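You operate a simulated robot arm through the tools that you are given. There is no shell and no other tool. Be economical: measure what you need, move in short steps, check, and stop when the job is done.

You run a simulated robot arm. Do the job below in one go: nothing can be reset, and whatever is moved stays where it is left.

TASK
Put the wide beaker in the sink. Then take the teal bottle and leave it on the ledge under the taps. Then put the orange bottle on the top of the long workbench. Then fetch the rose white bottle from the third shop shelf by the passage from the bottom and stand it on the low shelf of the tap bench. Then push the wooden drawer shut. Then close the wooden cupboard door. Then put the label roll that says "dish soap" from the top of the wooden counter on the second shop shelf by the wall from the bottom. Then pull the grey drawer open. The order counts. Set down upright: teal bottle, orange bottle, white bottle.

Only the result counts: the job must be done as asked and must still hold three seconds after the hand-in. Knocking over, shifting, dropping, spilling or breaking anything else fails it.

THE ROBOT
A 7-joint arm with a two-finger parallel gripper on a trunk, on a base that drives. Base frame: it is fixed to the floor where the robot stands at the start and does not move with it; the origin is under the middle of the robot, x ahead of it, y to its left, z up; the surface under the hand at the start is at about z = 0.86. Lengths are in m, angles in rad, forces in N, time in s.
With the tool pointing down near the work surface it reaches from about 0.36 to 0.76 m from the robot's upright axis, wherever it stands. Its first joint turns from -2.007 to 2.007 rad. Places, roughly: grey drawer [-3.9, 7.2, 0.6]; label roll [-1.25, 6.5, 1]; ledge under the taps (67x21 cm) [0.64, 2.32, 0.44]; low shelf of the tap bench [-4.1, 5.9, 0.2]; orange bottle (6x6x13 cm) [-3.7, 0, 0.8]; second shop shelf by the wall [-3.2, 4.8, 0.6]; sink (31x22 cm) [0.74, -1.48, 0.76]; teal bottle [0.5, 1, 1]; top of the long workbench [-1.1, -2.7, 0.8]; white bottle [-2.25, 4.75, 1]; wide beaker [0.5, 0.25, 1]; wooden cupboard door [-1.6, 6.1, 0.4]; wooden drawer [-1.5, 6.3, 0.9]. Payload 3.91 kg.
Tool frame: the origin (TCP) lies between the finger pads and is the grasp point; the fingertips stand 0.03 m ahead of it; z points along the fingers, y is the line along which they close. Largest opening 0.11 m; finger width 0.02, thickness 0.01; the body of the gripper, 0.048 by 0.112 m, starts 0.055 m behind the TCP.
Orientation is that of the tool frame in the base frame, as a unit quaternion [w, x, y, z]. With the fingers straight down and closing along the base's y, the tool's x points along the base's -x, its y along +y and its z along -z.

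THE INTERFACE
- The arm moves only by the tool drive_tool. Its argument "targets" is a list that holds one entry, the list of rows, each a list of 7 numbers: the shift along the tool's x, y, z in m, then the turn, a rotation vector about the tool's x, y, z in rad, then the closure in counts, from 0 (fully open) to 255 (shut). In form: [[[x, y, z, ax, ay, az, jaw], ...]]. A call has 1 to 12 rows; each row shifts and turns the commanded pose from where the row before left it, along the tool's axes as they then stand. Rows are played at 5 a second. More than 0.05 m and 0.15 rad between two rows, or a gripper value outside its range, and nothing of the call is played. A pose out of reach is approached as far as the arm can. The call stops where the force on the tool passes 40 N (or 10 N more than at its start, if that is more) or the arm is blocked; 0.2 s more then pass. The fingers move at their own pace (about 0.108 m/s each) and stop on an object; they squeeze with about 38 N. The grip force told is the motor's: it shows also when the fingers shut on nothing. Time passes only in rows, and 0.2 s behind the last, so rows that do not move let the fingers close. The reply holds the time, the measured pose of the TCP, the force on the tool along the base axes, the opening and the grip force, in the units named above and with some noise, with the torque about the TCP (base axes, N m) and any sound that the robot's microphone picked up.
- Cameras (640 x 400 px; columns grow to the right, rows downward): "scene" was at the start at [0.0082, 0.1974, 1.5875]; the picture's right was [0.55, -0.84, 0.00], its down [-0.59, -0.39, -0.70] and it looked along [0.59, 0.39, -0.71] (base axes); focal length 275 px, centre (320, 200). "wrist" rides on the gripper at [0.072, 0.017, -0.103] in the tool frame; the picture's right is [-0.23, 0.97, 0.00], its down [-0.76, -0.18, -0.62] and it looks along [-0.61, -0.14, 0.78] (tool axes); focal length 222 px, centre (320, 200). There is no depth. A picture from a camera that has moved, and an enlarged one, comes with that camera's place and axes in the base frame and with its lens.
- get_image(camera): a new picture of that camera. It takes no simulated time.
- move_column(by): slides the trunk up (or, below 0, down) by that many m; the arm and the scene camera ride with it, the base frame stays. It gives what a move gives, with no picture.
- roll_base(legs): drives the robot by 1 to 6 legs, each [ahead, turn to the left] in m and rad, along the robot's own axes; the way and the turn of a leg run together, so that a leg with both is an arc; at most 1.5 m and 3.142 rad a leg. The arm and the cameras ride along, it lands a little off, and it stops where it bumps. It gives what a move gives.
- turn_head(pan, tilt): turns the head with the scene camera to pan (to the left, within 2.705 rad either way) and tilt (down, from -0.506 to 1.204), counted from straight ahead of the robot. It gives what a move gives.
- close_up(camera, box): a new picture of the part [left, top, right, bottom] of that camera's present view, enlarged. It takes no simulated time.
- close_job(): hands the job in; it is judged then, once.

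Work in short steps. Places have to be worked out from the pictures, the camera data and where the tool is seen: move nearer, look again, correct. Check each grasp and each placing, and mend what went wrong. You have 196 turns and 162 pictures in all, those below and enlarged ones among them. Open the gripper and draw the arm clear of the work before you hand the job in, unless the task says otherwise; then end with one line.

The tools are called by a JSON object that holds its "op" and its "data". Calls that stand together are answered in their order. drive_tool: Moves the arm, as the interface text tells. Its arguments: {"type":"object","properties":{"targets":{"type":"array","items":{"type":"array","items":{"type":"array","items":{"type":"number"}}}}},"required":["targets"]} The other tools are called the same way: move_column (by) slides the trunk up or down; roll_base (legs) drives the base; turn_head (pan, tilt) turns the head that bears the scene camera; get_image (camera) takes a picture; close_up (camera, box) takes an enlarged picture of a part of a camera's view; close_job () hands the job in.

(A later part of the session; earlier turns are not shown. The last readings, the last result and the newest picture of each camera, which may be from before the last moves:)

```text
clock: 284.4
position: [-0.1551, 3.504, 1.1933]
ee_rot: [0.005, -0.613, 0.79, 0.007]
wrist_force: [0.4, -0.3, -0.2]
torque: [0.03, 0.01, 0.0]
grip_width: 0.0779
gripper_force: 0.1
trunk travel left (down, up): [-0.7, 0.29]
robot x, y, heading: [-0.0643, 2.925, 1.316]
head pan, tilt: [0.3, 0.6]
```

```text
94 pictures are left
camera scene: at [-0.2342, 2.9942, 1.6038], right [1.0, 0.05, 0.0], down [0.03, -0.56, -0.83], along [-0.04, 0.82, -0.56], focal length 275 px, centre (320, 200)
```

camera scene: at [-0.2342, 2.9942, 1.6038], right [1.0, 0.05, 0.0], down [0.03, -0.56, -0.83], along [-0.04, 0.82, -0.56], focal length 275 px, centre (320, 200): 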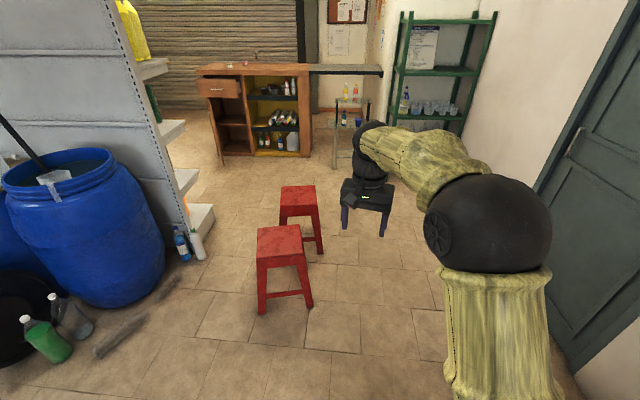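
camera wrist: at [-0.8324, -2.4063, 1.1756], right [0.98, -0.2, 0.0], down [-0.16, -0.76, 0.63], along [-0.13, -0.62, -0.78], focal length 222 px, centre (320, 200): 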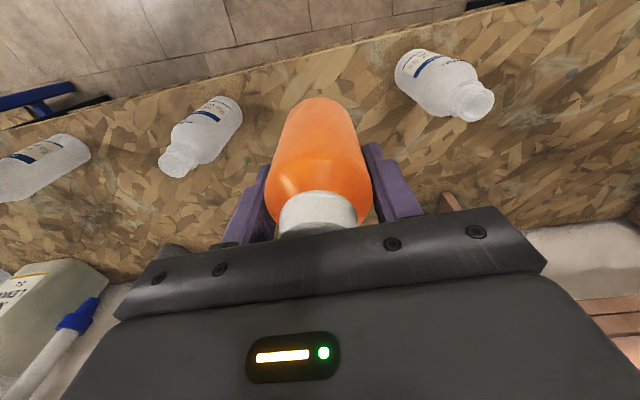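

The stools occupy x −0.7…−0.3 at y 4.0–4.65. I pass to their right: three legs to about (0.1, 5.2).

{"op": "roll_base", "data": {"legs": [[0, 0.108], [0.58, 0], [0, -0.22], [0.64, 0], [0, 0.5], [1.1, 0]]}}

{"op": "turn_head", "data": {"pan": 1.0, "tilt": 0.5}}

{"op": "get_image", "data": {"camera": "scene"}}

```text
clock: 301.7
position: [-0.22, 5.6776, 1.1939]
ee_rot: [-0.003, 0.756, -0.655, -0.007]
wrist_force: [0.6, 0.3, 0.6]
torque: [0.02, 0.04, 0.03]
grip_width: 0.0777
gripper_force: 0.0
trunk travel left (down, up): [-0.7, 0.29]
robot x, y, heading: [0.0803, 5.1782, 1.713]
head pan, tilt: [0.3, 0.6]
```

```text
clock: 302.8
position: [-0.2199, 5.6773, 1.1945]
ee_rot: [-0.004, 0.756, -0.654, -0.007]
wrist_force: [-0.5, -0.5, 0.4]
torque: [0.0, 0.04, 0.01]
grip_width: 0.0778
gripper_force: 0.2
trunk travel left (down, up): [-0.7, 0.29]
robot x, y, heading: [0.0828, 5.1806, 1.71]
head pan, tilt: [1.0, 0.499]
```

```text
93 pictures are left
camera scene: at [-0.143, 5.1344, 1.6128], right [0.42, 0.91, 0.0], down [0.44, -0.2, -0.88], along [-0.8, 0.37, -0.48], focal length 275 px, centre (320, 200)
```

scene: 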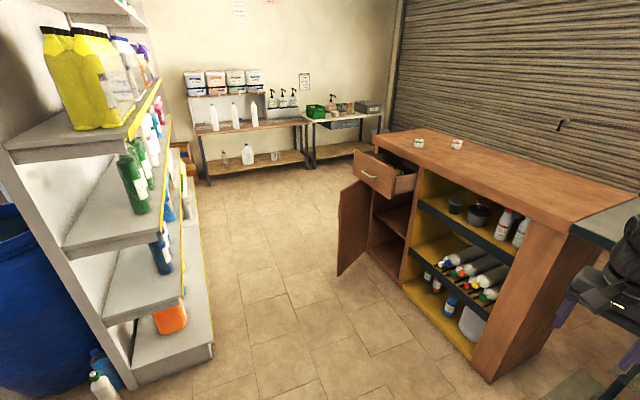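

The counter front is at y≈6.36 with the open door reaching y≈5.99; shelf fronts are at y≈4.97. I retract and centre the arm, then drive along y≈5.45 to x≈−2.1 and look at the shelf.

{"op": "drive_tool", "data": {"targets": [[[0.03, -0.035, 0, 0, 0, 0, 75], [0.03, -0.035, 0, 0, 0, 0, 75], [0.03, -0.035, 0, 0, 0, 0, 75], [0.03, -0.035, 0, 0, 0, 0, 75], [0, -0.04, 0, 0, 0, 0, 75]]]}}

{"op": "roll_base", "data": {"legs": [[0, 1.22], [1.3, 0], [0, 0.21], [0.8, 0]]}}

{"op": "turn_head", "data": {"pan": 1.3, "tilt": 0.6}}

{"op": "get_image", "data": {"camera": "scene"}}

```text
clock: 304.0
position: [-0.0238, 5.5841, 1.1898]
ee_rot: [-0.003, 0.756, -0.655, -0.006]
wrist_force: [0.0, -0.3, -0.2]
torque: [0.01, 0.03, 0.0]
grip_width: 0.0779
gripper_force: 0.0
trunk travel left (down, up): [-0.7, 0.29]
robot x, y, heading: [0.0788, 5.1776, 1.709]
head pan, tilt: [1.0, 0.499]
```

```text
clock: 321.4
position: [-2.3851, 5.4109, 1.1924]
ee_rot: [0.001, 1.0, 0.004, -0.006]
wrist_force: [-0.2, 0.0, -0.2]
torque: [-0.02, -0.01, 0.04]
grip_width: 0.0779
gripper_force: 0.1
trunk travel left (down, up): [-0.7, 0.29]
robot x, y, heading: [-1.9681, 5.4618, -3.137]
head pan, tilt: [1.0, 0.499]
```

```text
clock: 322.2
position: [-2.3848, 5.4109, 1.192]
ee_rot: [0.002, 1.0, 0.004, -0.008]
wrist_force: [-0.2, 1.1, -0.2]
torque: [-0.03, 0.02, -0.02]
grip_width: 0.0778
gripper_force: 0.1
trunk travel left (down, up): [-0.7, 0.29]
robot x, y, heading: [-1.9668, 5.4676, -3.138]
head pan, tilt: [1.3, 0.6]
```

```text
92 pictures are left
camera scene: at [-1.9291, 5.2246, 1.6037], right [-0.97, 0.26, 0.0], down [0.15, 0.55, -0.83], along [-0.22, -0.8, -0.56], focal length 275 px, centre (320, 200)
```

scene: 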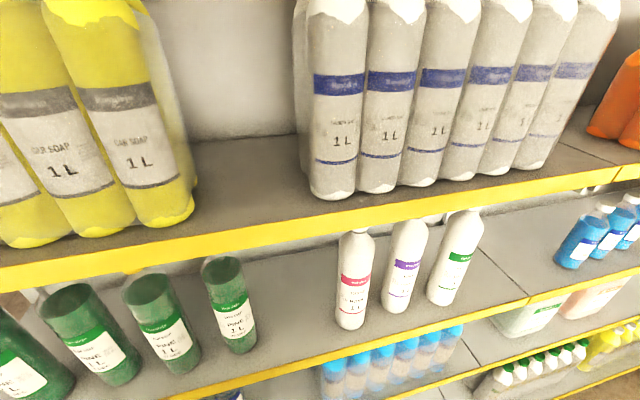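

Three white bottles stand on a tier; I zoom to read the labels.

{"op": "close_up", "data": {"camera": "scene", "box": [320, 210, 500, 330]}}

```text
3.33 times, centred on (410, 270) of scene
camera zoom: at [-1.9291, 5.2246, 1.6037], right [-0.97, 0.26, 0.0], down [0.15, 0.55, -0.83], along [-0.22, -0.8, -0.56], focal length 916 px, centre (20, -33)
```

zoom: 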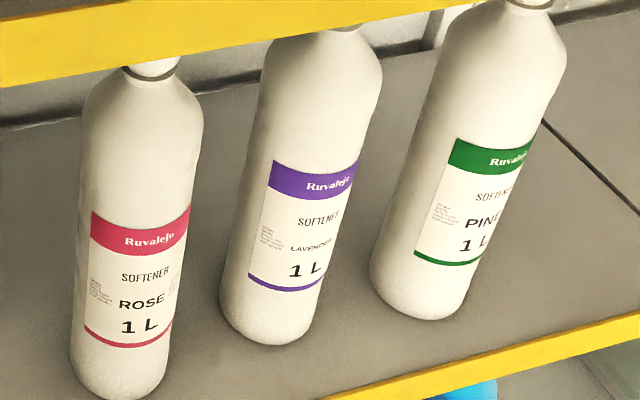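

The rose bottle is the leftmost of the three. I lower the trunk 0.4 m to see the tier from a flatter angle and triangulate.

{"op": "move_column", "data": {"by": -0.4}}

{"op": "turn_head", "data": {"pan": 1.4, "tilt": 0.3}}

{"op": "get_image", "data": {"camera": "scene"}}

```text
clock: 326.1
position: [-2.3851, 5.4112, 0.7908]
ee_rot: [0.002, 1.0, 0.004, -0.008]
wrist_force: [0.5, -0.4, 0.1]
torque: [0.02, 0.01, 0.03]
grip_width: 0.078
gripper_force: 0.0
trunk travel left (down, up): [-0.3, 0.69]
robot x, y, heading: [-1.9692, 5.4648, -3.135]
head pan, tilt: [1.3, 0.6]
```

```text
clock: 326.9
position: [-2.3842, 5.411, 0.7902]
ee_rot: [0.003, 1.0, 0.004, -0.007]
wrist_force: [-0.9, 0.4, -0.3]
torque: [0.0, -0.02, 0.01]
grip_width: 0.0777
gripper_force: 0.1
trunk travel left (down, up): [-0.3, 0.69]
robot x, y, heading: [-1.968, 5.4612, -3.134]
head pan, tilt: [1.4, 0.3]
```

```text
90 pictures are left
camera scene: at [-1.9212, 5.2178, 1.2312], right [-0.99, 0.16, 0.0], down [0.05, 0.29, -0.96], along [-0.16, -0.94, -0.3], focal length 275 px, centre (320, 200)
```

scene: 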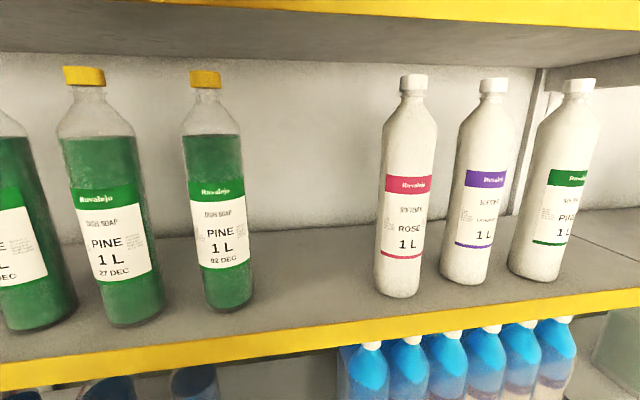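

Triangulated: the rose bottle stands at (-2.10, 4.88), base z≈0.986, top≈1.27, ~81 mm wide, with lavender 115 mm to its side; tier above at ≈1.30, edge y≈4.96. I need a horizontal hand: I raise the trunk back, move to (-2.25, 5.74) and extend and rotate the hand in free space before facing the shelf.

{"op": "move_column", "data": {"by": 0.4}}

{"op": "roll_base", "data": {"legs": [[0, -0.79], [0.4, 0], [0, 0.79]]}}

{"op": "drive_tool", "data": {"targets": [[[-0.045, 0, 0, 0, 0, 0, 0], [-0.045, 0, 0, 0, 0, 0, 0], [-0.045, 0, 0, 0, 0, 0, 0], [-0.045, 0, 0, 0, 0, 0, 0]]]}}

{"op": "drive_tool", "data": {"targets": [[[0, 0, 0, 0, -0.1428, 0, 0], [0, 0, 0, 0, -0.1428, 0, 0], [0, 0, 0, 0, -0.1428, 0, 0], [0, 0, 0, 0, -0.1428, 0, 0], [0, 0, 0, 0, -0.1428, 0, 0], [0, 0, 0, 0, -0.1428, 0, 0], [0, 0, 0, 0, -0.1428, 0, 0], [0, 0, 0, 0, -0.1428, 0, 0], [0, 0, 0, 0, -0.1428, 0, 0], [0, 0, 0, 0, -0.1428, 0, 0], [0, 0, 0, 0, -0.1428, 0, 0], [0, 0, 0, 0, 0, 0, 0]]]}}

```text
clock: 330.7
position: [-2.3842, 5.4113, 1.1898]
ee_rot: [0.002, 1.0, 0.004, -0.007]
wrist_force: [-0.2, 0.1, -0.2]
torque: [0.02, 0.01, -0.04]
grip_width: 0.0777
gripper_force: 0.1
trunk travel left (down, up): [-0.7, 0.29]
robot x, y, heading: [-1.966, 5.4648, -3.138]
head pan, tilt: [1.4, 0.3]
```

```text
clock: 339.4
position: [-2.6689, 5.6908, 1.1912]
ee_rot: [0.001, 1.0, 0.005, -0.008]
wrist_force: [-0.7, -0.6, 0.6]
torque: [0.04, 0.0, 0.0]
grip_width: 0.0777
gripper_force: 0.1
trunk travel left (down, up): [-0.7, 0.29]
robot x, y, heading: [-2.2548, 5.74, -3.135]
head pan, tilt: [1.4, 0.3]
```

```text
clock: 340.4
position: [-2.8503, 5.6857, 1.193]
ee_rot: [0.002, 1.0, 0.005, -0.007]
wrist_force: [-0.8, -0.3, 0.2]
torque: [0.0, -0.02, 0.01]
grip_width: 0.1099
gripper_force: 0.0
trunk travel left (down, up): [-0.7, 0.29]
robot x, y, heading: [-2.2565, 5.7459, -3.133]
head pan, tilt: [1.4, 0.3]
```

```text
clock: 343.0
position: [-2.8486, 5.6886, 1.195]
ee_rot: [-0.005, -0.702, -0.002, 0.713]
wrist_force: [0.0, 0.1, 0.5]
torque: [-0.02, 0.04, 0.01]
grip_width: 0.1101
gripper_force: 0.1
trunk travel left (down, up): [-0.7, 0.29]
robot x, y, heading: [-2.2518, 5.746, -3.135]
head pan, tilt: [1.4, 0.3]
```

The hand is horizontal. I turn to face the shelf (−y), where the fingertips will still be ~0.15 m short of it, and look.

{"op": "roll_base", "data": {"legs": [[0, 1.571]]}}

{"op": "turn_head", "data": {"pan": 0.25, "tilt": 0.5}}

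{"op": "get_image", "data": {"camera": "scene"}}

{"op": "get_image", "data": {"camera": "wrist"}}

```text
clock: 348.9
position: [-2.1934, 5.1444, 1.1937]
ee_rot: [0.508, 0.494, 0.498, -0.5]
wrist_force: [-0.8, 1.0, 0.1]
torque: [0.01, 0.01, -0.01]
grip_width: 0.1101
gripper_force: 0.0
trunk travel left (down, up): [-0.7, 0.29]
robot x, y, heading: [-2.2517, 5.7428, -1.558]
head pan, tilt: [1.4, 0.3]
```

```text
clock: 350.3
position: [-2.193, 5.1454, 1.1937]
ee_rot: [0.509, 0.493, 0.499, -0.499]
wrist_force: [-0.5, 0.8, -0.2]
torque: [-0.02, -0.01, -0.02]
grip_width: 0.1098
gripper_force: 0.1
trunk travel left (down, up): [-0.7, 0.29]
robot x, y, heading: [-2.2502, 5.744, -1.554]
head pan, tilt: [0.25, 0.499]
```

```text
89 pictures are left
camera scene: at [-2.0758, 5.7165, 1.6128], right [-0.97, -0.26, 0.0], down [-0.13, 0.46, -0.88], along [0.23, -0.85, -0.48], focal length 275 px, centre (320, 200)
```

scene: 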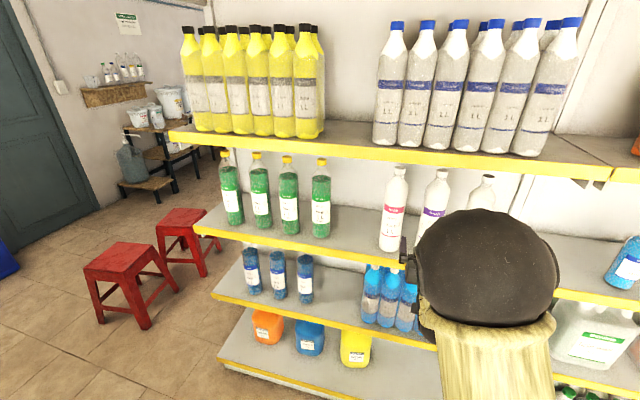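

```text
88 pictures are left
camera wrist: at [-2.178, 5.2486, 1.1192], right [0.97, 0.02, 0.23], down [-0.19, 0.63, 0.75], along [-0.13, -0.78, 0.62], focal length 222 px, centre (320, 200)
```

wrist: 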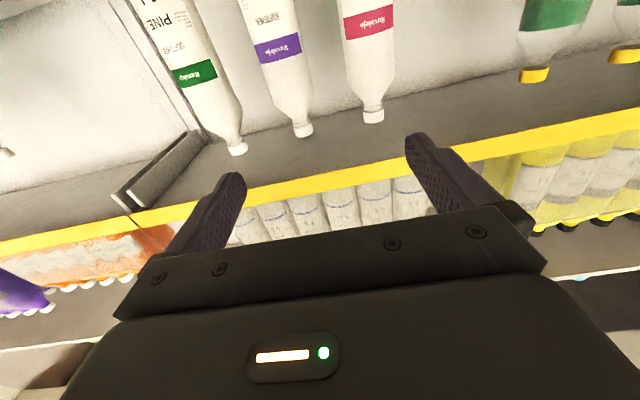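

The rose bottle axis refines to about (-2.108, 4.875). I align the hand in x and z with the jaws at ~98 mm, drive forward 0.15 m, and check.

{"op": "drive_tool", "data": {"targets": [[[0.045, 0.0425, 0, 0, 0, 0, 28], [0.045, 0.0425, 0, 0, 0, 0, 28], [0, 0, 0, 0, 0, 0, 28]]]}}

{"op": "roll_base", "data": {"legs": [[0.15, 0]]}}

{"op": "get_image", "data": {"camera": "wrist"}}

{"op": "close_up", "data": {"camera": "scene", "box": [300, 150, 560, 330]}}

```text
refused: row 1 steps farther than a row can; nothing moved
```

```text
clock: 351.8
position: [-2.1923, 4.9953, 1.1924]
ee_rot: [0.508, 0.494, 0.499, -0.499]
wrist_force: [0.6, -0.2, -0.7]
torque: [-0.01, 0.02, 0.02]
grip_width: 0.1101
gripper_force: 0.1
trunk travel left (down, up): [-0.7, 0.29]
robot x, y, heading: [-2.2482, 5.5952, -1.559]
head pan, tilt: [0.25, 0.499]
```

```text
87 pictures are left
camera wrist: at [-2.1765, 5.0977, 1.1188], right [0.97, 0.02, 0.23], down [-0.19, 0.63, 0.75], along [-0.13, -0.78, 0.62], focal length 222 px, centre (320, 200)
```

wrist: 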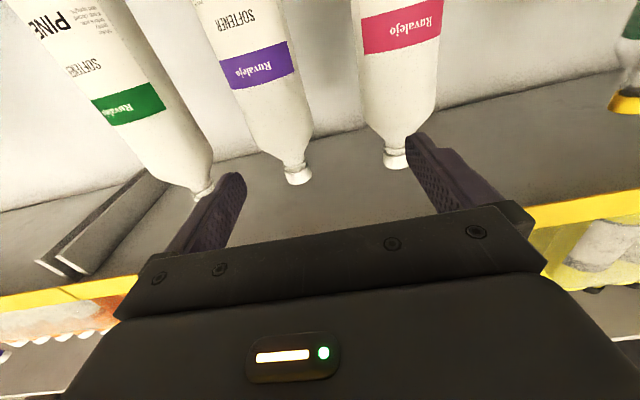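

```text
2.22 times, centred on (430, 240) of scene
camera zoom: at [-2.0738, 5.5651, 1.6127], right [-0.97, -0.26, 0.0], down [-0.12, 0.46, -0.88], along [0.23, -0.85, -0.48], focal length 610 px, centre (76, 111)
```

zoom: 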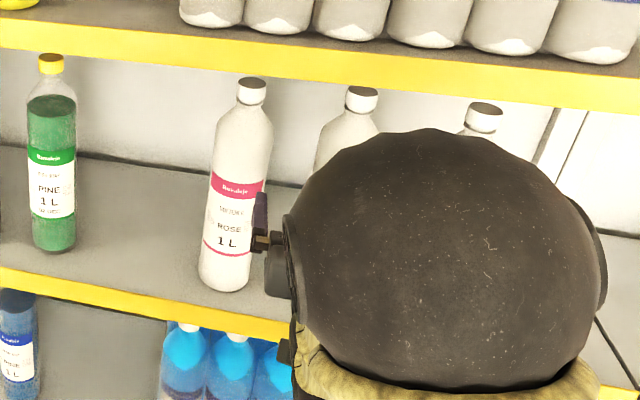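

The first row was over the 0.05 m step limit, so only the base moved (tips are still clear of the bottles at y≈4.965). Rose is at x≈−2.112; I redo the alignment in smaller steps.

{"op": "drive_tool", "data": {"targets": [[[0.03, 0.0265, 0, 0, 0, 0, 28], [0.03, 0.0265, 0, 0, 0, 0, 28], [0.03, 0.027, 0, 0, 0, 0, 28], [0, 0, 0, 0, 0, 0, 28]]]}}

{"op": "get_image", "data": {"camera": "wrist"}}

{"op": "close_up", "data": {"camera": "scene", "box": [300, 150, 560, 330]}}

```text
clock: 352.8
position: [-2.1109, 4.9963, 1.1051]
ee_rot: [0.509, 0.493, 0.499, -0.499]
wrist_force: [1.4, 0.4, 0.5]
torque: [-0.01, 0.0, -0.03]
grip_width: 0.098
gripper_force: 0.0
trunk travel left (down, up): [-0.7, 0.29]
robot x, y, heading: [-2.2494, 5.5901, -1.558]
head pan, tilt: [0.25, 0.499]
```

```text
85 pictures are left
camera wrist: at [-2.0947, 5.0988, 1.03], right [0.97, 0.02, 0.23], down [-0.19, 0.63, 0.75], along [-0.13, -0.77, 0.62], focal length 222 px, centre (320, 200)
```

wrist: 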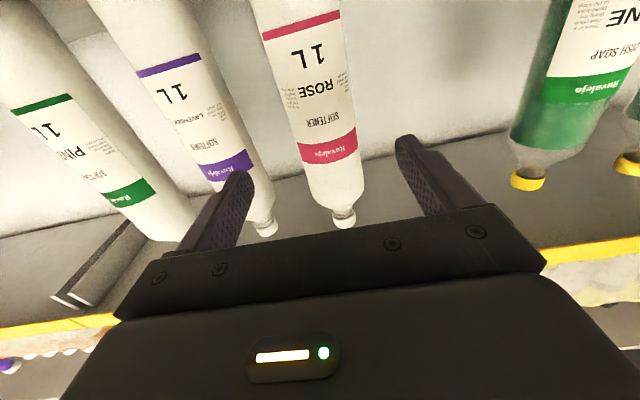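

```text
2.22 times, centred on (430, 240) of scene
camera zoom: at [-2.0739, 5.5665, 1.6129], right [-0.97, -0.26, 0.0], down [-0.12, 0.46, -0.88], along [0.23, -0.85, -0.48], focal length 610 px, centre (76, 111)
```

zoom: 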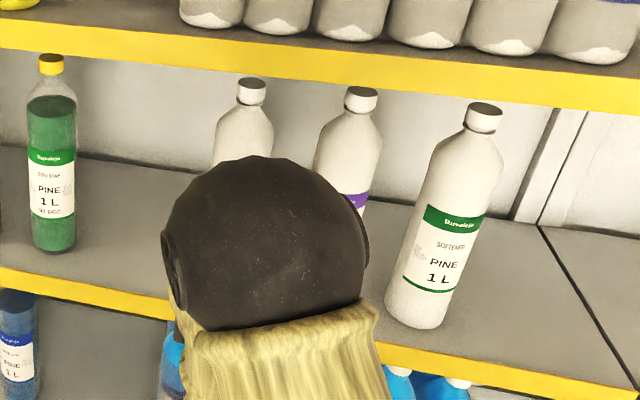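

The bottle is centred to within 4 mm. I nudge and advance 0.115 m to y≈4.88, then close.

{"op": "drive_tool", "data": {"targets": [[[0, 0.004, 0.02, 0, 0, 0, 28], [0, 0, 0.025, 0, 0, 0, 28], [0, 0, 0.025, 0, 0, 0, 28], [0, 0, 0.025, 0, 0, 0, 28], [0, 0, 0.02, 0, 0, 0, 28], [0, 0, 0, 0, 0, 0, 28]]]}}

{"op": "get_image", "data": {"camera": "wrist"}}

```text
clock: 354.2
position: [-2.107, 4.8802, 1.1051]
ee_rot: [0.507, 0.494, 0.5, -0.499]
wrist_force: [-0.4, -0.6, 0.1]
torque: [0.01, 0.02, 0.0]
grip_width: 0.0976
gripper_force: 0.0
trunk travel left (down, up): [-0.7, 0.29]
robot x, y, heading: [-2.2481, 5.5944, -1.556]
head pan, tilt: [0.25, 0.499]
```

```text
83 pictures are left
camera wrist: at [-2.0911, 4.9834, 1.0316], right [0.97, 0.02, 0.23], down [-0.19, 0.63, 0.75], along [-0.13, -0.78, 0.62], focal length 222 px, centre (320, 200)
```

wrist: 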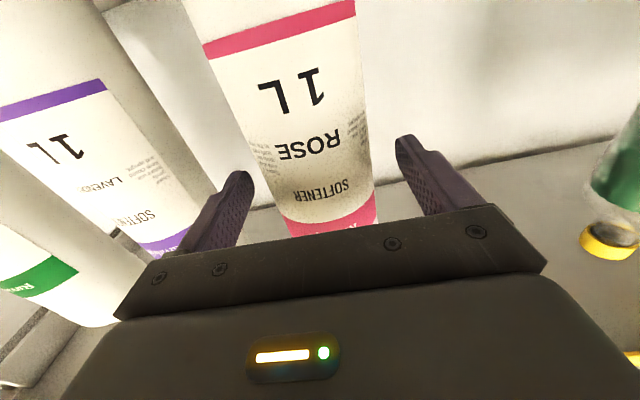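

Bottle depth is uncertain (y 4.84–4.88). I enlarge the wrist view to measure its width and depth better before closing.

{"op": "close_up", "data": {"camera": "wrist", "box": [160, 60, 480, 260]}}

```text
2.00 times, centred on (320, 160) of wrist
camera zoom: at [-2.0911, 4.9834, 1.0316], right [0.97, 0.02, 0.23], down [-0.19, 0.63, 0.75], along [-0.13, -0.78, 0.62], focal length 444 px, centre (320, 280)
```

zoom: 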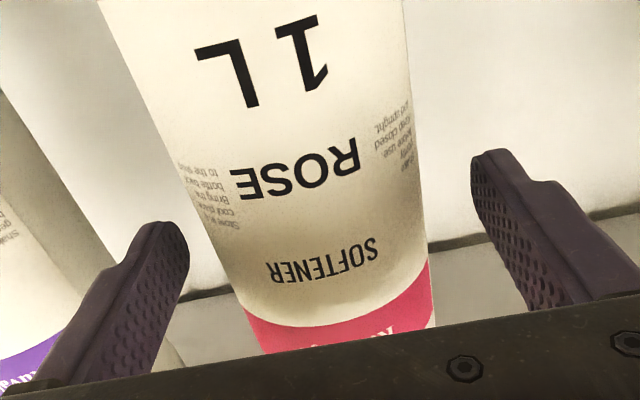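

Parallax of the label between the two wrist views puts the bottle's front face at y≈4.877, so its axis is ≈4.84. I advance 33 mm more (palm still ~2 cm short of it), then close.

{"op": "drive_tool", "data": {"targets": [[[0, 0.002, 0.012, 0, 0, 0, 28], [0, 0, 0.011, 0, 0, 0, 28], [0, 0, 0.01, 0, 0, 0, 28], [0, 0, 0, 0, 0, 0, 28], [0, 0, 0, 0, 0, 0, 255], [0, 0, 0, 0, 0, 0, 255], [0, 0, 0, 0, 0, 0, 255]]]}}

{"op": "get_image", "data": {"camera": "wrist"}}

```text
clock: 355.8
position: [-2.1052, 4.8475, 1.1076]
ee_rot: [0.508, 0.494, 0.498, -0.5]
wrist_force: [-5.5, -2.3, 3.8]
torque: [-0.26, 0.32, -0.07]
grip_width: 0.0732
gripper_force: 37.9
trunk travel left (down, up): [-0.7, 0.29]
robot x, y, heading: [-2.2499, 5.591, -1.56]
head pan, tilt: [0.25, 0.499]
```

```text
81 pictures are left
camera wrist: at [-2.0888, 4.9503, 1.032], right [0.97, 0.02, 0.23], down [-0.19, 0.63, 0.75], along [-0.13, -0.77, 0.62], focal length 222 px, centre (320, 200)
```

wrist: 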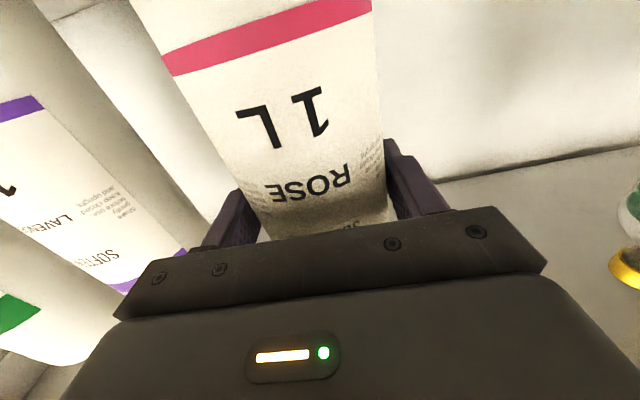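

Gripped at 73 mm. I lift 12 mm (limited headroom), then withdraw straight out.

{"op": "drive_tool", "data": {"targets": [[[-0.006, 0, 0, 0, 0, 0, 255], [-0.006, 0, 0, 0, 0, 0, 255], [0, 0, 0, 0, 0, 0, 255], [0, 0, -0.03, 0, 0, 0, 255], [0, 0, -0.04, 0, 0, 0, 255], [0, 0, -0.04, 0, 0, 0, 255], [0, 0, -0.04, 0, 0, 0, 255], [0, 0, 0, 0, 0, 0, 255]]]}}

{"op": "get_image", "data": {"camera": "scene"}}

{"op": "get_image", "data": {"camera": "wrist"}}

```text
clock: 357.6
position: [-2.1062, 4.9957, 1.1151]
ee_rot: [0.507, 0.494, 0.499, -0.499]
wrist_force: [-0.5, -0.2, -9.8]
torque: [-0.03, -0.01, -0.01]
grip_width: 0.0735
gripper_force: 37.7
trunk travel left (down, up): [-0.7, 0.29]
robot x, y, heading: [-2.2496, 5.5919, -1.554]
head pan, tilt: [0.25, 0.499]
```

```text
80 pictures are left
camera scene: at [-2.0735, 5.5647, 1.6127], right [-0.97, -0.26, 0.0], down [-0.12, 0.46, -0.88], along [0.23, -0.85, -0.48], focal length 275 px, centre (320, 200)
```

scene: 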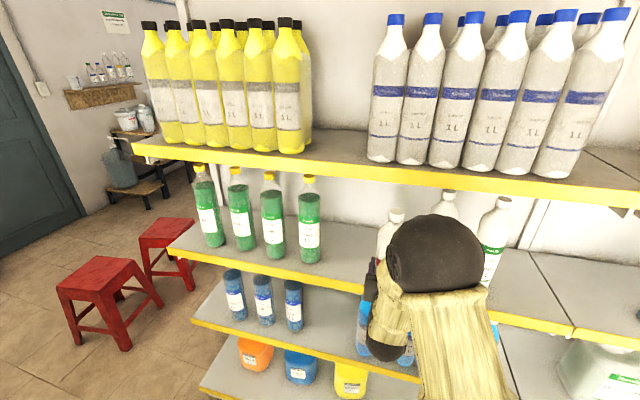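

```text
79 pictures are left
camera wrist: at [-2.0905, 5.0993, 1.0402], right [0.97, 0.02, 0.23], down [-0.19, 0.63, 0.75], along [-0.13, -0.78, 0.62], focal length 222 px, centre (320, 200)
```

wrist: 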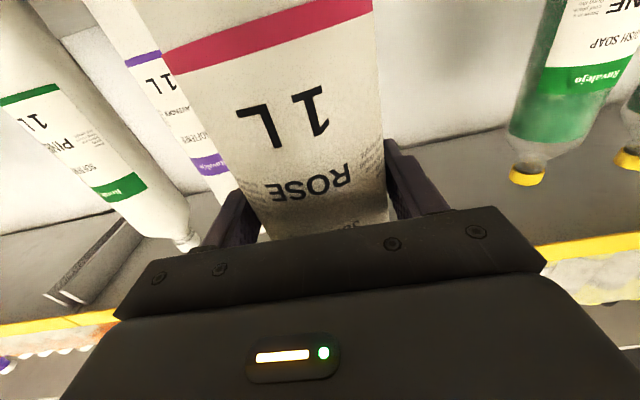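

Rose bottle is out (about 1 kg). I back off, turn to face −x and look at the tap bench.

{"op": "roll_base", "data": {"legs": [[-0.2, 0], [0, -1.571], [0.35, 0]]}}

{"op": "turn_head", "data": {"pan": 0.1, "tilt": 0.4}}

{"op": "get_image", "data": {"camera": "scene"}}

```text
clock: 367.2
position: [-3.2049, 5.6769, 1.1147]
ee_rot: [0.007, -0.702, 0.009, 0.712]
wrist_force: [-0.7, 0.3, -10.2]
torque: [0.01, -0.01, 0.04]
grip_width: 0.0734
gripper_force: 37.9
trunk travel left (down, up): [-0.7, 0.29]
robot x, y, heading: [-2.6035, 5.7981, 3.118]
head pan, tilt: [0.25, 0.499]
```

```text
clock: 367.9
position: [-3.2037, 5.6771, 1.1143]
ee_rot: [0.007, -0.703, 0.009, 0.712]
wrist_force: [-1.3, -0.2, -10.0]
torque: [-0.03, 0.01, 0.0]
grip_width: 0.0733
gripper_force: 38.2
trunk travel left (down, up): [-0.7, 0.29]
robot x, y, heading: [-2.6067, 5.7978, 3.124]
head pan, tilt: [0.099, 0.4]
```

```text
78 pictures are left
camera scene: at [-2.6404, 5.6363, 1.6218], right [-0.08, 1.0, 0.0], down [0.39, 0.03, -0.92], along [-0.92, -0.07, -0.39], focal length 275 px, centre (320, 200)
```

scene: 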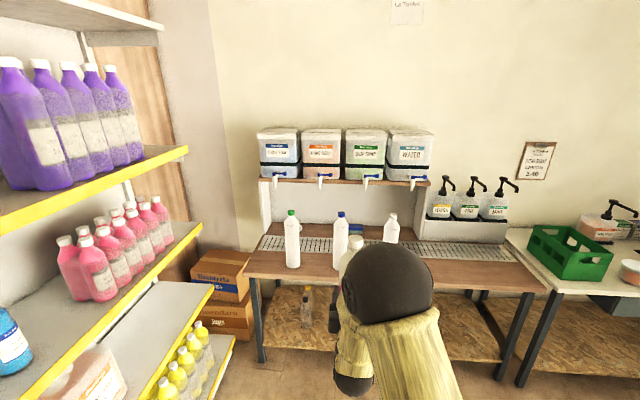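

The tap bench front edge is at x≈−3.65, y 5.2–6.54. I lower the trunk to view its low shelf.

{"op": "move_column", "data": {"by": -0.4}}

{"op": "turn_head", "data": {"pan": 0.0, "tilt": 0.45}}

{"op": "get_image", "data": {"camera": "scene"}}

{"op": "get_image", "data": {"camera": "wrist"}}

```text
clock: 371.7
position: [-3.2054, 5.6762, 0.7144]
ee_rot: [0.008, -0.702, 0.01, 0.712]
wrist_force: [-1.1, 0.4, -9.9]
torque: [0.01, 0.01, 0.03]
grip_width: 0.0732
gripper_force: 37.5
trunk travel left (down, up): [-0.3, 0.69]
robot x, y, heading: [-2.6064, 5.7985, 3.122]
head pan, tilt: [0.099, 0.4]
```

```text
clock: 372.4
position: [-3.2048, 5.6765, 0.7154]
ee_rot: [0.008, -0.702, 0.01, 0.712]
wrist_force: [0.0, -0.4, -9.8]
torque: [0.0, -0.01, 0.01]
grip_width: 0.0729
gripper_force: 38.1
trunk travel left (down, up): [-0.3, 0.69]
robot x, y, heading: [-2.6026, 5.7983, 3.12]
head pan, tilt: [0.0, 0.45]
```

```text
77 pictures are left
camera scene: at [-2.6396, 5.6457, 1.2172], right [0.02, 1.0, 0.0], down [0.44, -0.01, -0.9], along [-0.9, 0.02, -0.44], focal length 275 px, centre (320, 200)
```

scene: 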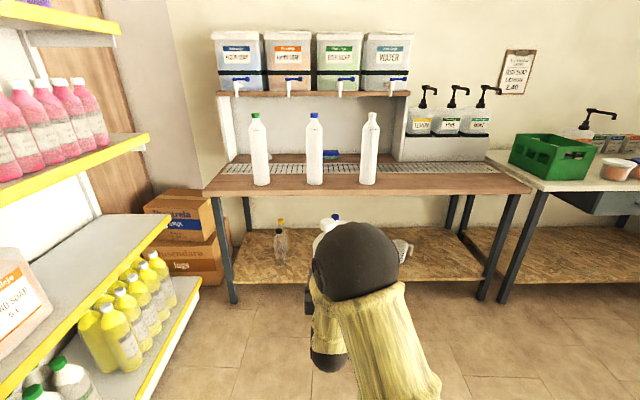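

```text
76 pictures are left
camera wrist: at [-3.1021, 5.658, 0.6402], right [-0.02, -0.97, 0.23], down [0.64, 0.17, 0.75], along [-0.77, 0.16, 0.62], focal length 222 px, centre (320, 200)
```

wrist: 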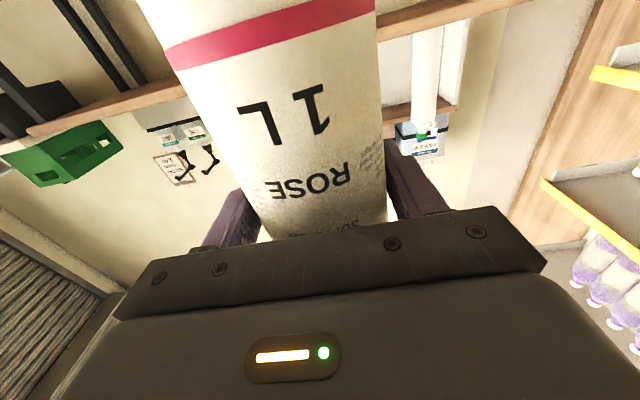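

I enlarge the low-shelf area to find a free place.

{"op": "close_up", "data": {"camera": "scene", "box": [220, 180, 520, 310]}}

```text
2.13 times, centred on (370, 245) of scene
camera zoom: at [-2.6396, 5.6457, 1.2172], right [0.02, 1.0, 0.0], down [0.44, -0.01, -0.9], along [-0.9, 0.02, -0.44], focal length 586 px, centre (213, 104)
```

zoom: 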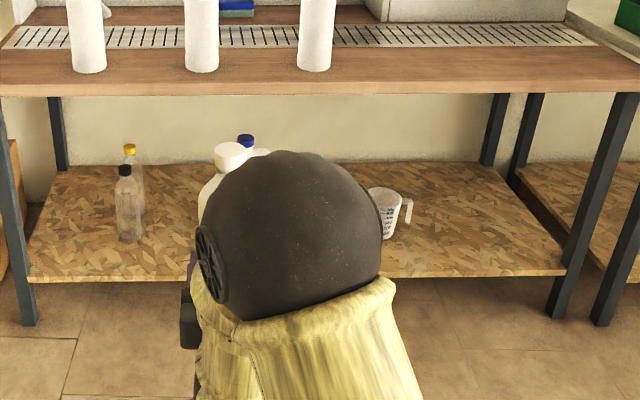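

The right part of the low shelf is free: target about (-3.82, 6.33), between the measuring jug (y≈6.15) and the front leg (y≈6.48). I reposition the base to y≈6.38 facing −x, then lower the trunk fully.

{"op": "roll_base", "data": {"legs": [[0, -1.2], [0.62, 0], [0, 1.22]]}}

{"op": "move_column", "data": {"by": -0.28}}

{"op": "turn_head", "data": {"pan": 0.2, "tilt": 0.35}}

{"op": "get_image", "data": {"camera": "scene"}}

```text
clock: 385.2
position: [-3.4006, 6.2753, 0.7142]
ee_rot: [0.013, -0.702, 0.015, 0.712]
wrist_force: [-0.1, 0.5, -10.0]
torque: [-0.01, 0.0, 0.0]
grip_width: 0.0732
gripper_force: 38.0
trunk travel left (down, up): [-0.3, 0.69]
robot x, y, heading: [-2.7965, 6.3858, 3.104]
head pan, tilt: [0.0, 0.45]
```

```text
clock: 388.0
position: [-3.4, 6.2757, 0.4349]
ee_rot: [0.013, -0.702, 0.015, 0.712]
wrist_force: [-0.2, 0.0, -9.4]
torque: [0.01, 0.05, 0.0]
grip_width: 0.0729
gripper_force: 38.0
trunk travel left (down, up): [-0.02, 0.97]
robot x, y, heading: [-2.799, 6.3858, 3.1]
head pan, tilt: [0.0, 0.45]
```

```text
clock: 388.7
position: [-3.4001, 6.2751, 0.434]
ee_rot: [0.013, -0.703, 0.015, 0.711]
wrist_force: [0.1, -0.4, -9.5]
torque: [0.02, 0.02, 0.0]
grip_width: 0.0727
gripper_force: 38.5
trunk travel left (down, up): [-0.02, 0.97]
robot x, y, heading: [-2.7993, 6.3823, 3.104]
head pan, tilt: [0.201, 0.351]
```

```text
74 pictures are left
camera scene: at [-2.8362, 6.2159, 0.9464], right [-0.16, 0.99, 0.0], down [0.34, 0.06, -0.94], along [-0.93, -0.15, -0.34], focal length 275 px, centre (320, 200)
```

scene: 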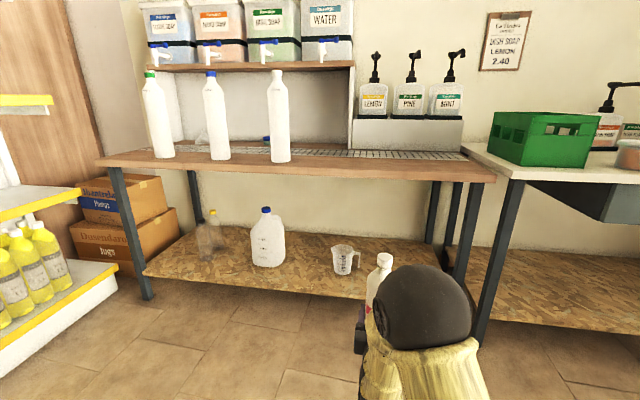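

The right part of the shelf is clear (mug at y≈6.15, leg at y≈6.5). I straighten the heading, shift the hand to y≈6.35, and drive in 0.3 m.

{"op": "roll_base", "data": {"legs": [[0, 0.037]]}}

{"op": "drive_tool", "data": {"targets": [[[0, -0.033, 0, 0, 0, 0, 255], [0, -0.033, 0, 0, 0, 0, 255], [0, -0.031, 0, 0, 0, 0, 255], [0.02, 0, 0, 0, 0, 0, 255], [0, 0, 0, 0, 0, 0, 255]]]}}

{"op": "roll_base", "data": {"legs": [[0.26, 0]]}}

{"op": "get_image", "data": {"camera": "scene"}}

{"op": "get_image", "data": {"camera": "wrist"}}

```text
clock: 389.5
position: [-3.3953, 6.2536, 0.4344]
ee_rot: [0.0, -0.703, 0.002, 0.711]
wrist_force: [-0.4, -0.2, -9.5]
torque: [-0.02, -0.02, 0.04]
grip_width: 0.0729
gripper_force: 38.5
trunk travel left (down, up): [-0.02, 0.97]
robot x, y, heading: [-2.7951, 6.3858, 3.138]
head pan, tilt: [0.201, 0.351]
```

```text
clock: 390.7
position: [-3.3958, 6.3502, 0.4135]
ee_rot: [0.0, -0.702, 0.003, 0.712]
wrist_force: [-1.0, 0.0, -9.5]
torque: [0.03, 0.02, -0.03]
grip_width: 0.073
gripper_force: 38.0
trunk travel left (down, up): [-0.02, 0.97]
robot x, y, heading: [-2.7946, 6.3864, 3.143]
head pan, tilt: [0.201, 0.351]
```

```text
clock: 392.9
position: [-3.6601, 6.3538, 0.4144]
ee_rot: [0.003, -0.703, 0.005, 0.711]
wrist_force: [0.5, -1.1, -9.7]
torque: [-0.01, 0.0, 0.0]
grip_width: 0.0732
gripper_force: 38.0
trunk travel left (down, up): [-0.02, 0.97]
robot x, y, heading: [-3.0643, 6.3882, 3.134]
head pan, tilt: [0.201, 0.351]
```

```text
73 pictures are left
camera scene: at [-3.0947, 6.2159, 0.9464], right [-0.19, 0.98, 0.0], down [0.34, 0.07, -0.94], along [-0.92, -0.18, -0.34], focal length 275 px, centre (320, 200)
```

scene: 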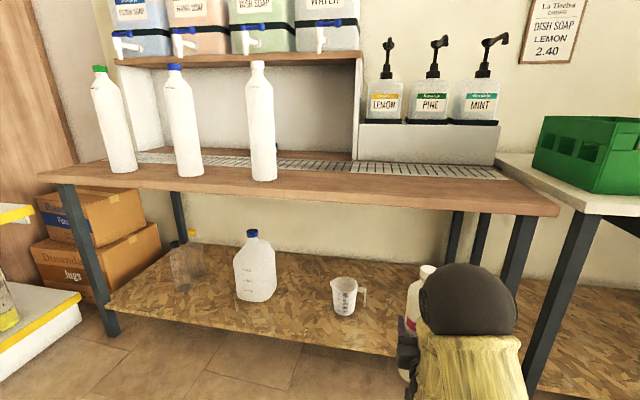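

```text
72 pictures are left
camera wrist: at [-3.5571, 6.3371, 0.3398], right [-0.01, -0.97, 0.23], down [0.63, 0.17, 0.75], along [-0.77, 0.15, 0.62], focal length 222 px, centre (320, 200)
```

wrist: 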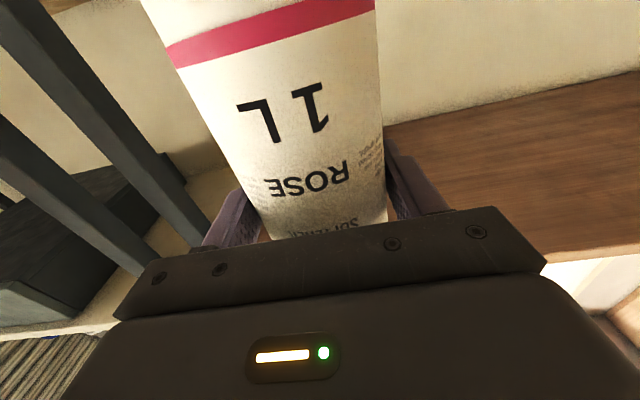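

Clearances look fine; shelf front edge x≈−3.77, so I aim for TCP x≈−3.86. I advance 0.05 m by base and 0.15 m with the tool.

{"op": "roll_base", "data": {"legs": [[0.05, 0]]}}

{"op": "drive_tool", "data": {"targets": [[[0, 0, 0.03, 0, 0, 0, 255], [0, 0, 0.03, 0, 0, 0, 255], [0, 0, 0.03, 0, 0, 0, 255], [0, 0, 0.03, 0, 0, 0, 255], [0, 0, 0.025, 0, 0, 0, 255], [0, 0, 0, 0, 0, 0, 255]]]}}

{"op": "get_image", "data": {"camera": "scene"}}

```text
clock: 393.8
position: [-3.71, 6.3557, 0.414]
ee_rot: [0.002, -0.703, 0.004, 0.711]
wrist_force: [-0.1, -0.2, -9.5]
torque: [0.02, 0.0, -0.01]
grip_width: 0.0731
gripper_force: 38.1
trunk travel left (down, up): [-0.02, 0.97]
robot x, y, heading: [-3.1135, 6.3869, 3.132]
head pan, tilt: [0.201, 0.351]
```

```text
clock: 395.2
position: [-3.8557, 6.3557, 0.4152]
ee_rot: [0.002, -0.704, 0.004, 0.71]
wrist_force: [-0.8, 0.4, -9.4]
torque: [0.01, 0.02, 0.01]
grip_width: 0.073
gripper_force: 37.4
trunk travel left (down, up): [-0.02, 0.97]
robot x, y, heading: [-3.1096, 6.3888, 3.134]
head pan, tilt: [0.201, 0.351]
```

```text
71 pictures are left
camera scene: at [-3.1446, 6.2163, 0.9464], right [-0.19, 0.98, 0.0], down [0.34, 0.07, -0.94], along [-0.92, -0.18, -0.34], focal length 275 px, centre (320, 200)
```

scene: 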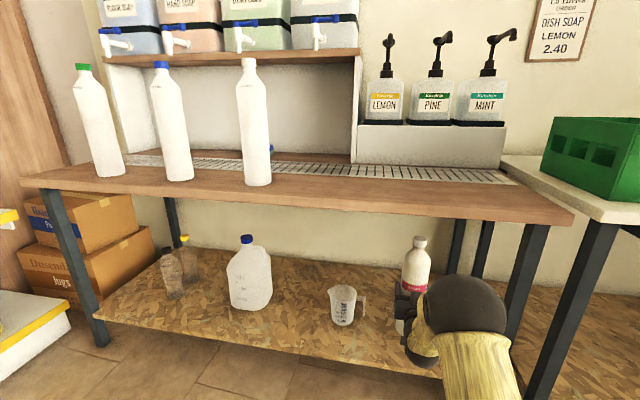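

The bottle is over the shelf. I lower it gently until contact.

{"op": "drive_tool", "data": {"targets": [[[0.015, 0, 0, 0, 0, 0, 255], [0.015, 0, 0, 0, 0, 0, 255], [0.01, 0, 0, 0, 0, 0, 255], [0.006, 0, 0, 0, 0, 0, 255], [0.006, 0, 0, 0, 0, 0, 255], [0.006, 0, 0, 0, 0, 0, 255], [0, 0, 0, 0, 0, 0, 255]]]}}

{"op": "close_up", "data": {"camera": "scene", "box": [300, 210, 540, 390]}}

```text
clock: 396.8
position: [-3.8543, 6.3561, 0.3574]
ee_rot: [0.003, -0.704, 0.004, 0.711]
wrist_force: [-0.4, 0.2, -10.2]
torque: [0.0, 0.01, -0.05]
grip_width: 0.073
gripper_force: 37.9
trunk travel left (down, up): [-0.02, 0.97]
robot x, y, heading: [-3.1119, 6.3863, 3.133]
head pan, tilt: [0.201, 0.351]
```

```text
2.22 times, centred on (420, 300) of scene
camera zoom: at [-3.1446, 6.2163, 0.9464], right [-0.19, 0.98, 0.0], down [0.34, 0.07, -0.94], along [-0.92, -0.18, -0.34], focal length 610 px, centre (98, -22)
```

zoom: 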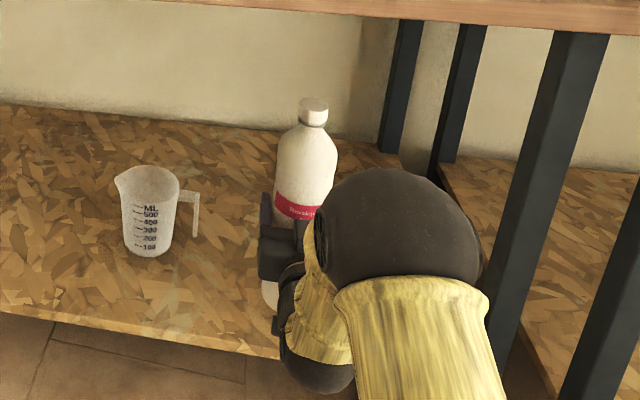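

{"op": "drive_tool", "data": {"targets": [[[0.005, 0, 0, 0, 0, 0, 255], [0.005, 0, 0, 0, 0, 0, 255], [0.005, 0, 0, 0, 0, 0, 255], [0, 0, 0, 0, 0, 0, 255]]]}}

{"op": "get_image", "data": {"camera": "wrist"}}

```text
clock: 397.8
position: [-3.8554, 6.3562, 0.3417]
ee_rot: [0.002, -0.703, 0.004, 0.711]
wrist_force: [-0.3, 0.0, -9.1]
torque: [0.01, -0.03, -0.01]
grip_width: 0.0728
gripper_force: 38.9
trunk travel left (down, up): [-0.02, 0.97]
robot x, y, heading: [-3.1102, 6.384, 3.14]
head pan, tilt: [0.201, 0.351]
```

```text
69 pictures are left
camera wrist: at [-3.7524, 6.3387, 0.268], right [-0.01, -0.97, 0.23], down [0.63, 0.17, 0.75], along [-0.77, 0.15, 0.61], focal length 222 px, centre (320, 200)
```

wrist: 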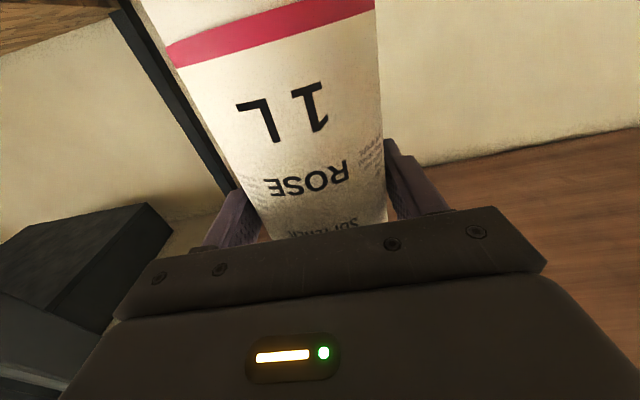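

{"op": "drive_tool", "data": {"targets": [[[0.005, 0, 0, 0, 0, 0, 255], [0.005, 0, 0, 0, 0, 0, 255], [0.005, 0, 0, 0, 0, 0, 255], [0, 0, 0, 0, 0, 0, 255]]]}}

{"op": "close_up", "data": {"camera": "scene", "box": [340, 220, 500, 390]}}

```text
clock: 398.8
position: [-3.855, 6.3557, 0.3259]
ee_rot: [0.002, -0.704, 0.004, 0.711]
wrist_force: [0.2, -0.2, -9.1]
torque: [0.02, 0.0, 0.0]
grip_width: 0.0729
gripper_force: 38.3
trunk travel left (down, up): [-0.02, 0.97]
robot x, y, heading: [-3.1135, 6.3858, 3.13]
head pan, tilt: [0.201, 0.351]
```

```text
2.35 times, centred on (420, 305) of scene
camera zoom: at [-3.1446, 6.2163, 0.9464], right [-0.19, 0.98, 0.0], down [0.34, 0.07, -0.94], along [-0.92, -0.18, -0.34], focal length 646 px, centre (85, -47)
```

zoom: 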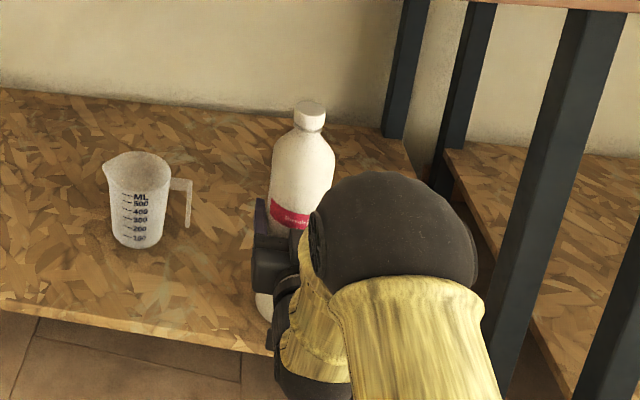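

Still free. I move 2 cm deeper for edge margin and keep lowering slowly.

{"op": "drive_tool", "data": {"targets": [[[0, 0, 0.02, 0, 0, 0, 255], [0.005, 0, 0, 0, 0, 0, 255], [0.005, 0, 0, 0, 0, 0, 255], [0.005, 0, 0, 0, 0, 0, 255], [0.005, 0, 0, 0, 0, 0, 255], [0, 0, 0, 0, 0, 0, 255]]]}}

{"op": "close_up", "data": {"camera": "scene", "box": [380, 240, 480, 360]}}

```text
clock: 400.2
position: [-3.8758, 6.3552, 0.3182]
ee_rot: [0.0, -0.697, 0.003, 0.717]
wrist_force: [-1.2, -3.9, 33.1]
torque: [-0.18, -0.12, -0.15]
grip_width: 0.073
gripper_force: 38.0
trunk travel left (down, up): [-0.02, 0.97]
robot x, y, heading: [-3.1125, 6.3887, 3.139]
head pan, tilt: [0.201, 0.351]
```

```text
3.33 times, centred on (430, 300) of scene
camera zoom: at [-3.1412, 6.2164, 0.9471], right [-0.19, 0.98, 0.0], down [0.33, 0.07, -0.94], along [-0.92, -0.18, -0.34], focal length 916 px, centre (-47, -133)
```

zoom: 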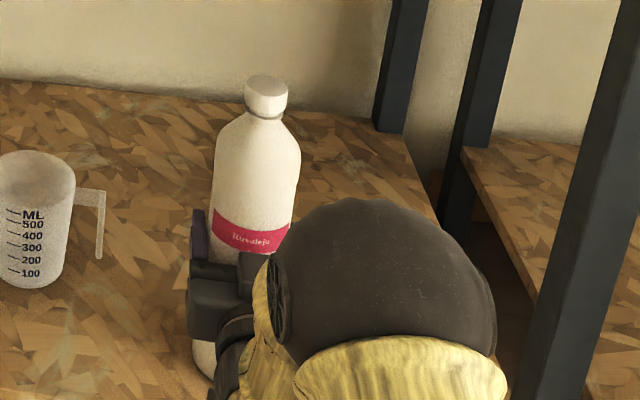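

Contact on the shelf (TCP 0.318). I relax a few mm, open, and back straight out.

{"op": "drive_tool", "data": {"targets": [[[-0.007, 0, 0, 0, 0, 0, 255], [0, 0, 0, 0, 0, 0, 255]]]}}

```text
clock: 400.8
position: [-3.8757, 6.3564, 0.3169]
ee_rot: [0.002, -0.702, 0.004, 0.712]
wrist_force: [-8.3, -6.4, 14.7]
torque: [-0.2, 0.88, 0.13]
grip_width: 0.0734
gripper_force: 38.2
trunk travel left (down, up): [-0.02, 0.97]
robot x, y, heading: [-3.1121, 6.388, 3.136]
head pan, tilt: [0.201, 0.351]
```

{"op": "drive_tool", "data": {"targets": [[[-0.003, 0, 0, 0, 0, 0, 255], [0, 0, 0, 0, 0, 0, 50], [0, 0, 0, 0, 0, 0, 20], [0, 0, 0, 0, 0, 0, 20], [0, 0, 0, 0, 0, 0, 20]]]}}

{"op": "get_image", "data": {"camera": "wrist"}}

```text
clock: 402.0
position: [-3.8751, 6.3565, 0.3181]
ee_rot: [0.002, -0.703, 0.004, 0.711]
wrist_force: [0.1, 0.0, 0.5]
torque: [-0.01, 0.01, 0.03]
grip_width: 0.1014
gripper_force: 0.1
trunk travel left (down, up): [-0.02, 0.97]
robot x, y, heading: [-3.1089, 6.3885, 3.136]
head pan, tilt: [0.201, 0.351]
```

```text
66 pictures are left
camera wrist: at [-3.773, 6.3386, 0.244], right [-0.01, -0.97, 0.23], down [0.63, 0.17, 0.75], along [-0.77, 0.15, 0.62], focal length 222 px, centre (320, 200)
```

wrist: 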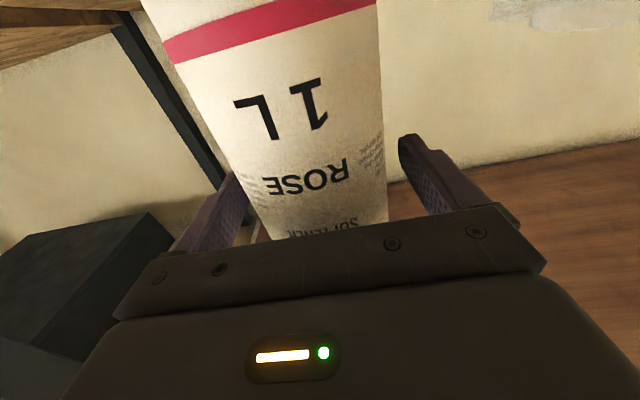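

Released and standing. I withdraw the hand straight back, then back the base off.

{"op": "drive_tool", "data": {"targets": [[[0, 0, -0.03, 0, 0, 0, 20], [0, 0, -0.04, 0, 0, 0, 20], [0, 0, -0.04, 0, 0, 0, 20], [0, 0, -0.04, 0, 0, 0, 20]]]}}

{"op": "roll_base", "data": {"legs": [[-0.45, 0]]}}

{"op": "get_image", "data": {"camera": "scene"}}

```text
clock: 403.0
position: [-3.7254, 6.3529, 0.3171]
ee_rot: [0.002, -0.703, 0.003, 0.711]
wrist_force: [0.0, -0.9, -0.1]
torque: [-0.02, -0.02, 0.02]
grip_width: 0.1013
gripper_force: 0.0
trunk travel left (down, up): [-0.02, 0.97]
robot x, y, heading: [-3.1104, 6.3864, 3.139]
head pan, tilt: [0.201, 0.351]
```

```text
clock: 406.1
position: [-3.2815, 6.3481, 0.3162]
ee_rot: [0.001, -0.703, 0.003, 0.711]
wrist_force: [-0.7, -0.6, -0.4]
torque: [-0.05, 0.0, 0.04]
grip_width: 0.1016
gripper_force: 0.1
trunk travel left (down, up): [-0.02, 0.97]
robot x, y, heading: [-2.6633, 6.3844, 3.139]
head pan, tilt: [0.201, 0.351]
```

```text
65 pictures are left
camera scene: at [-2.6991, 6.2137, 0.9465], right [-0.19, 0.98, 0.0], down [0.34, 0.07, -0.94], along [-0.92, -0.18, -0.34], focal length 275 px, centre (320, 200)
```

scene: 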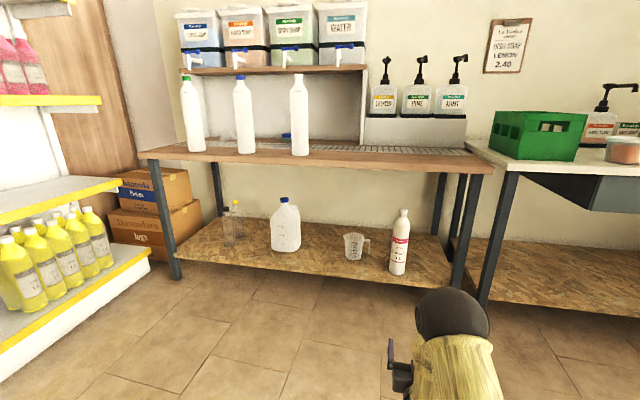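

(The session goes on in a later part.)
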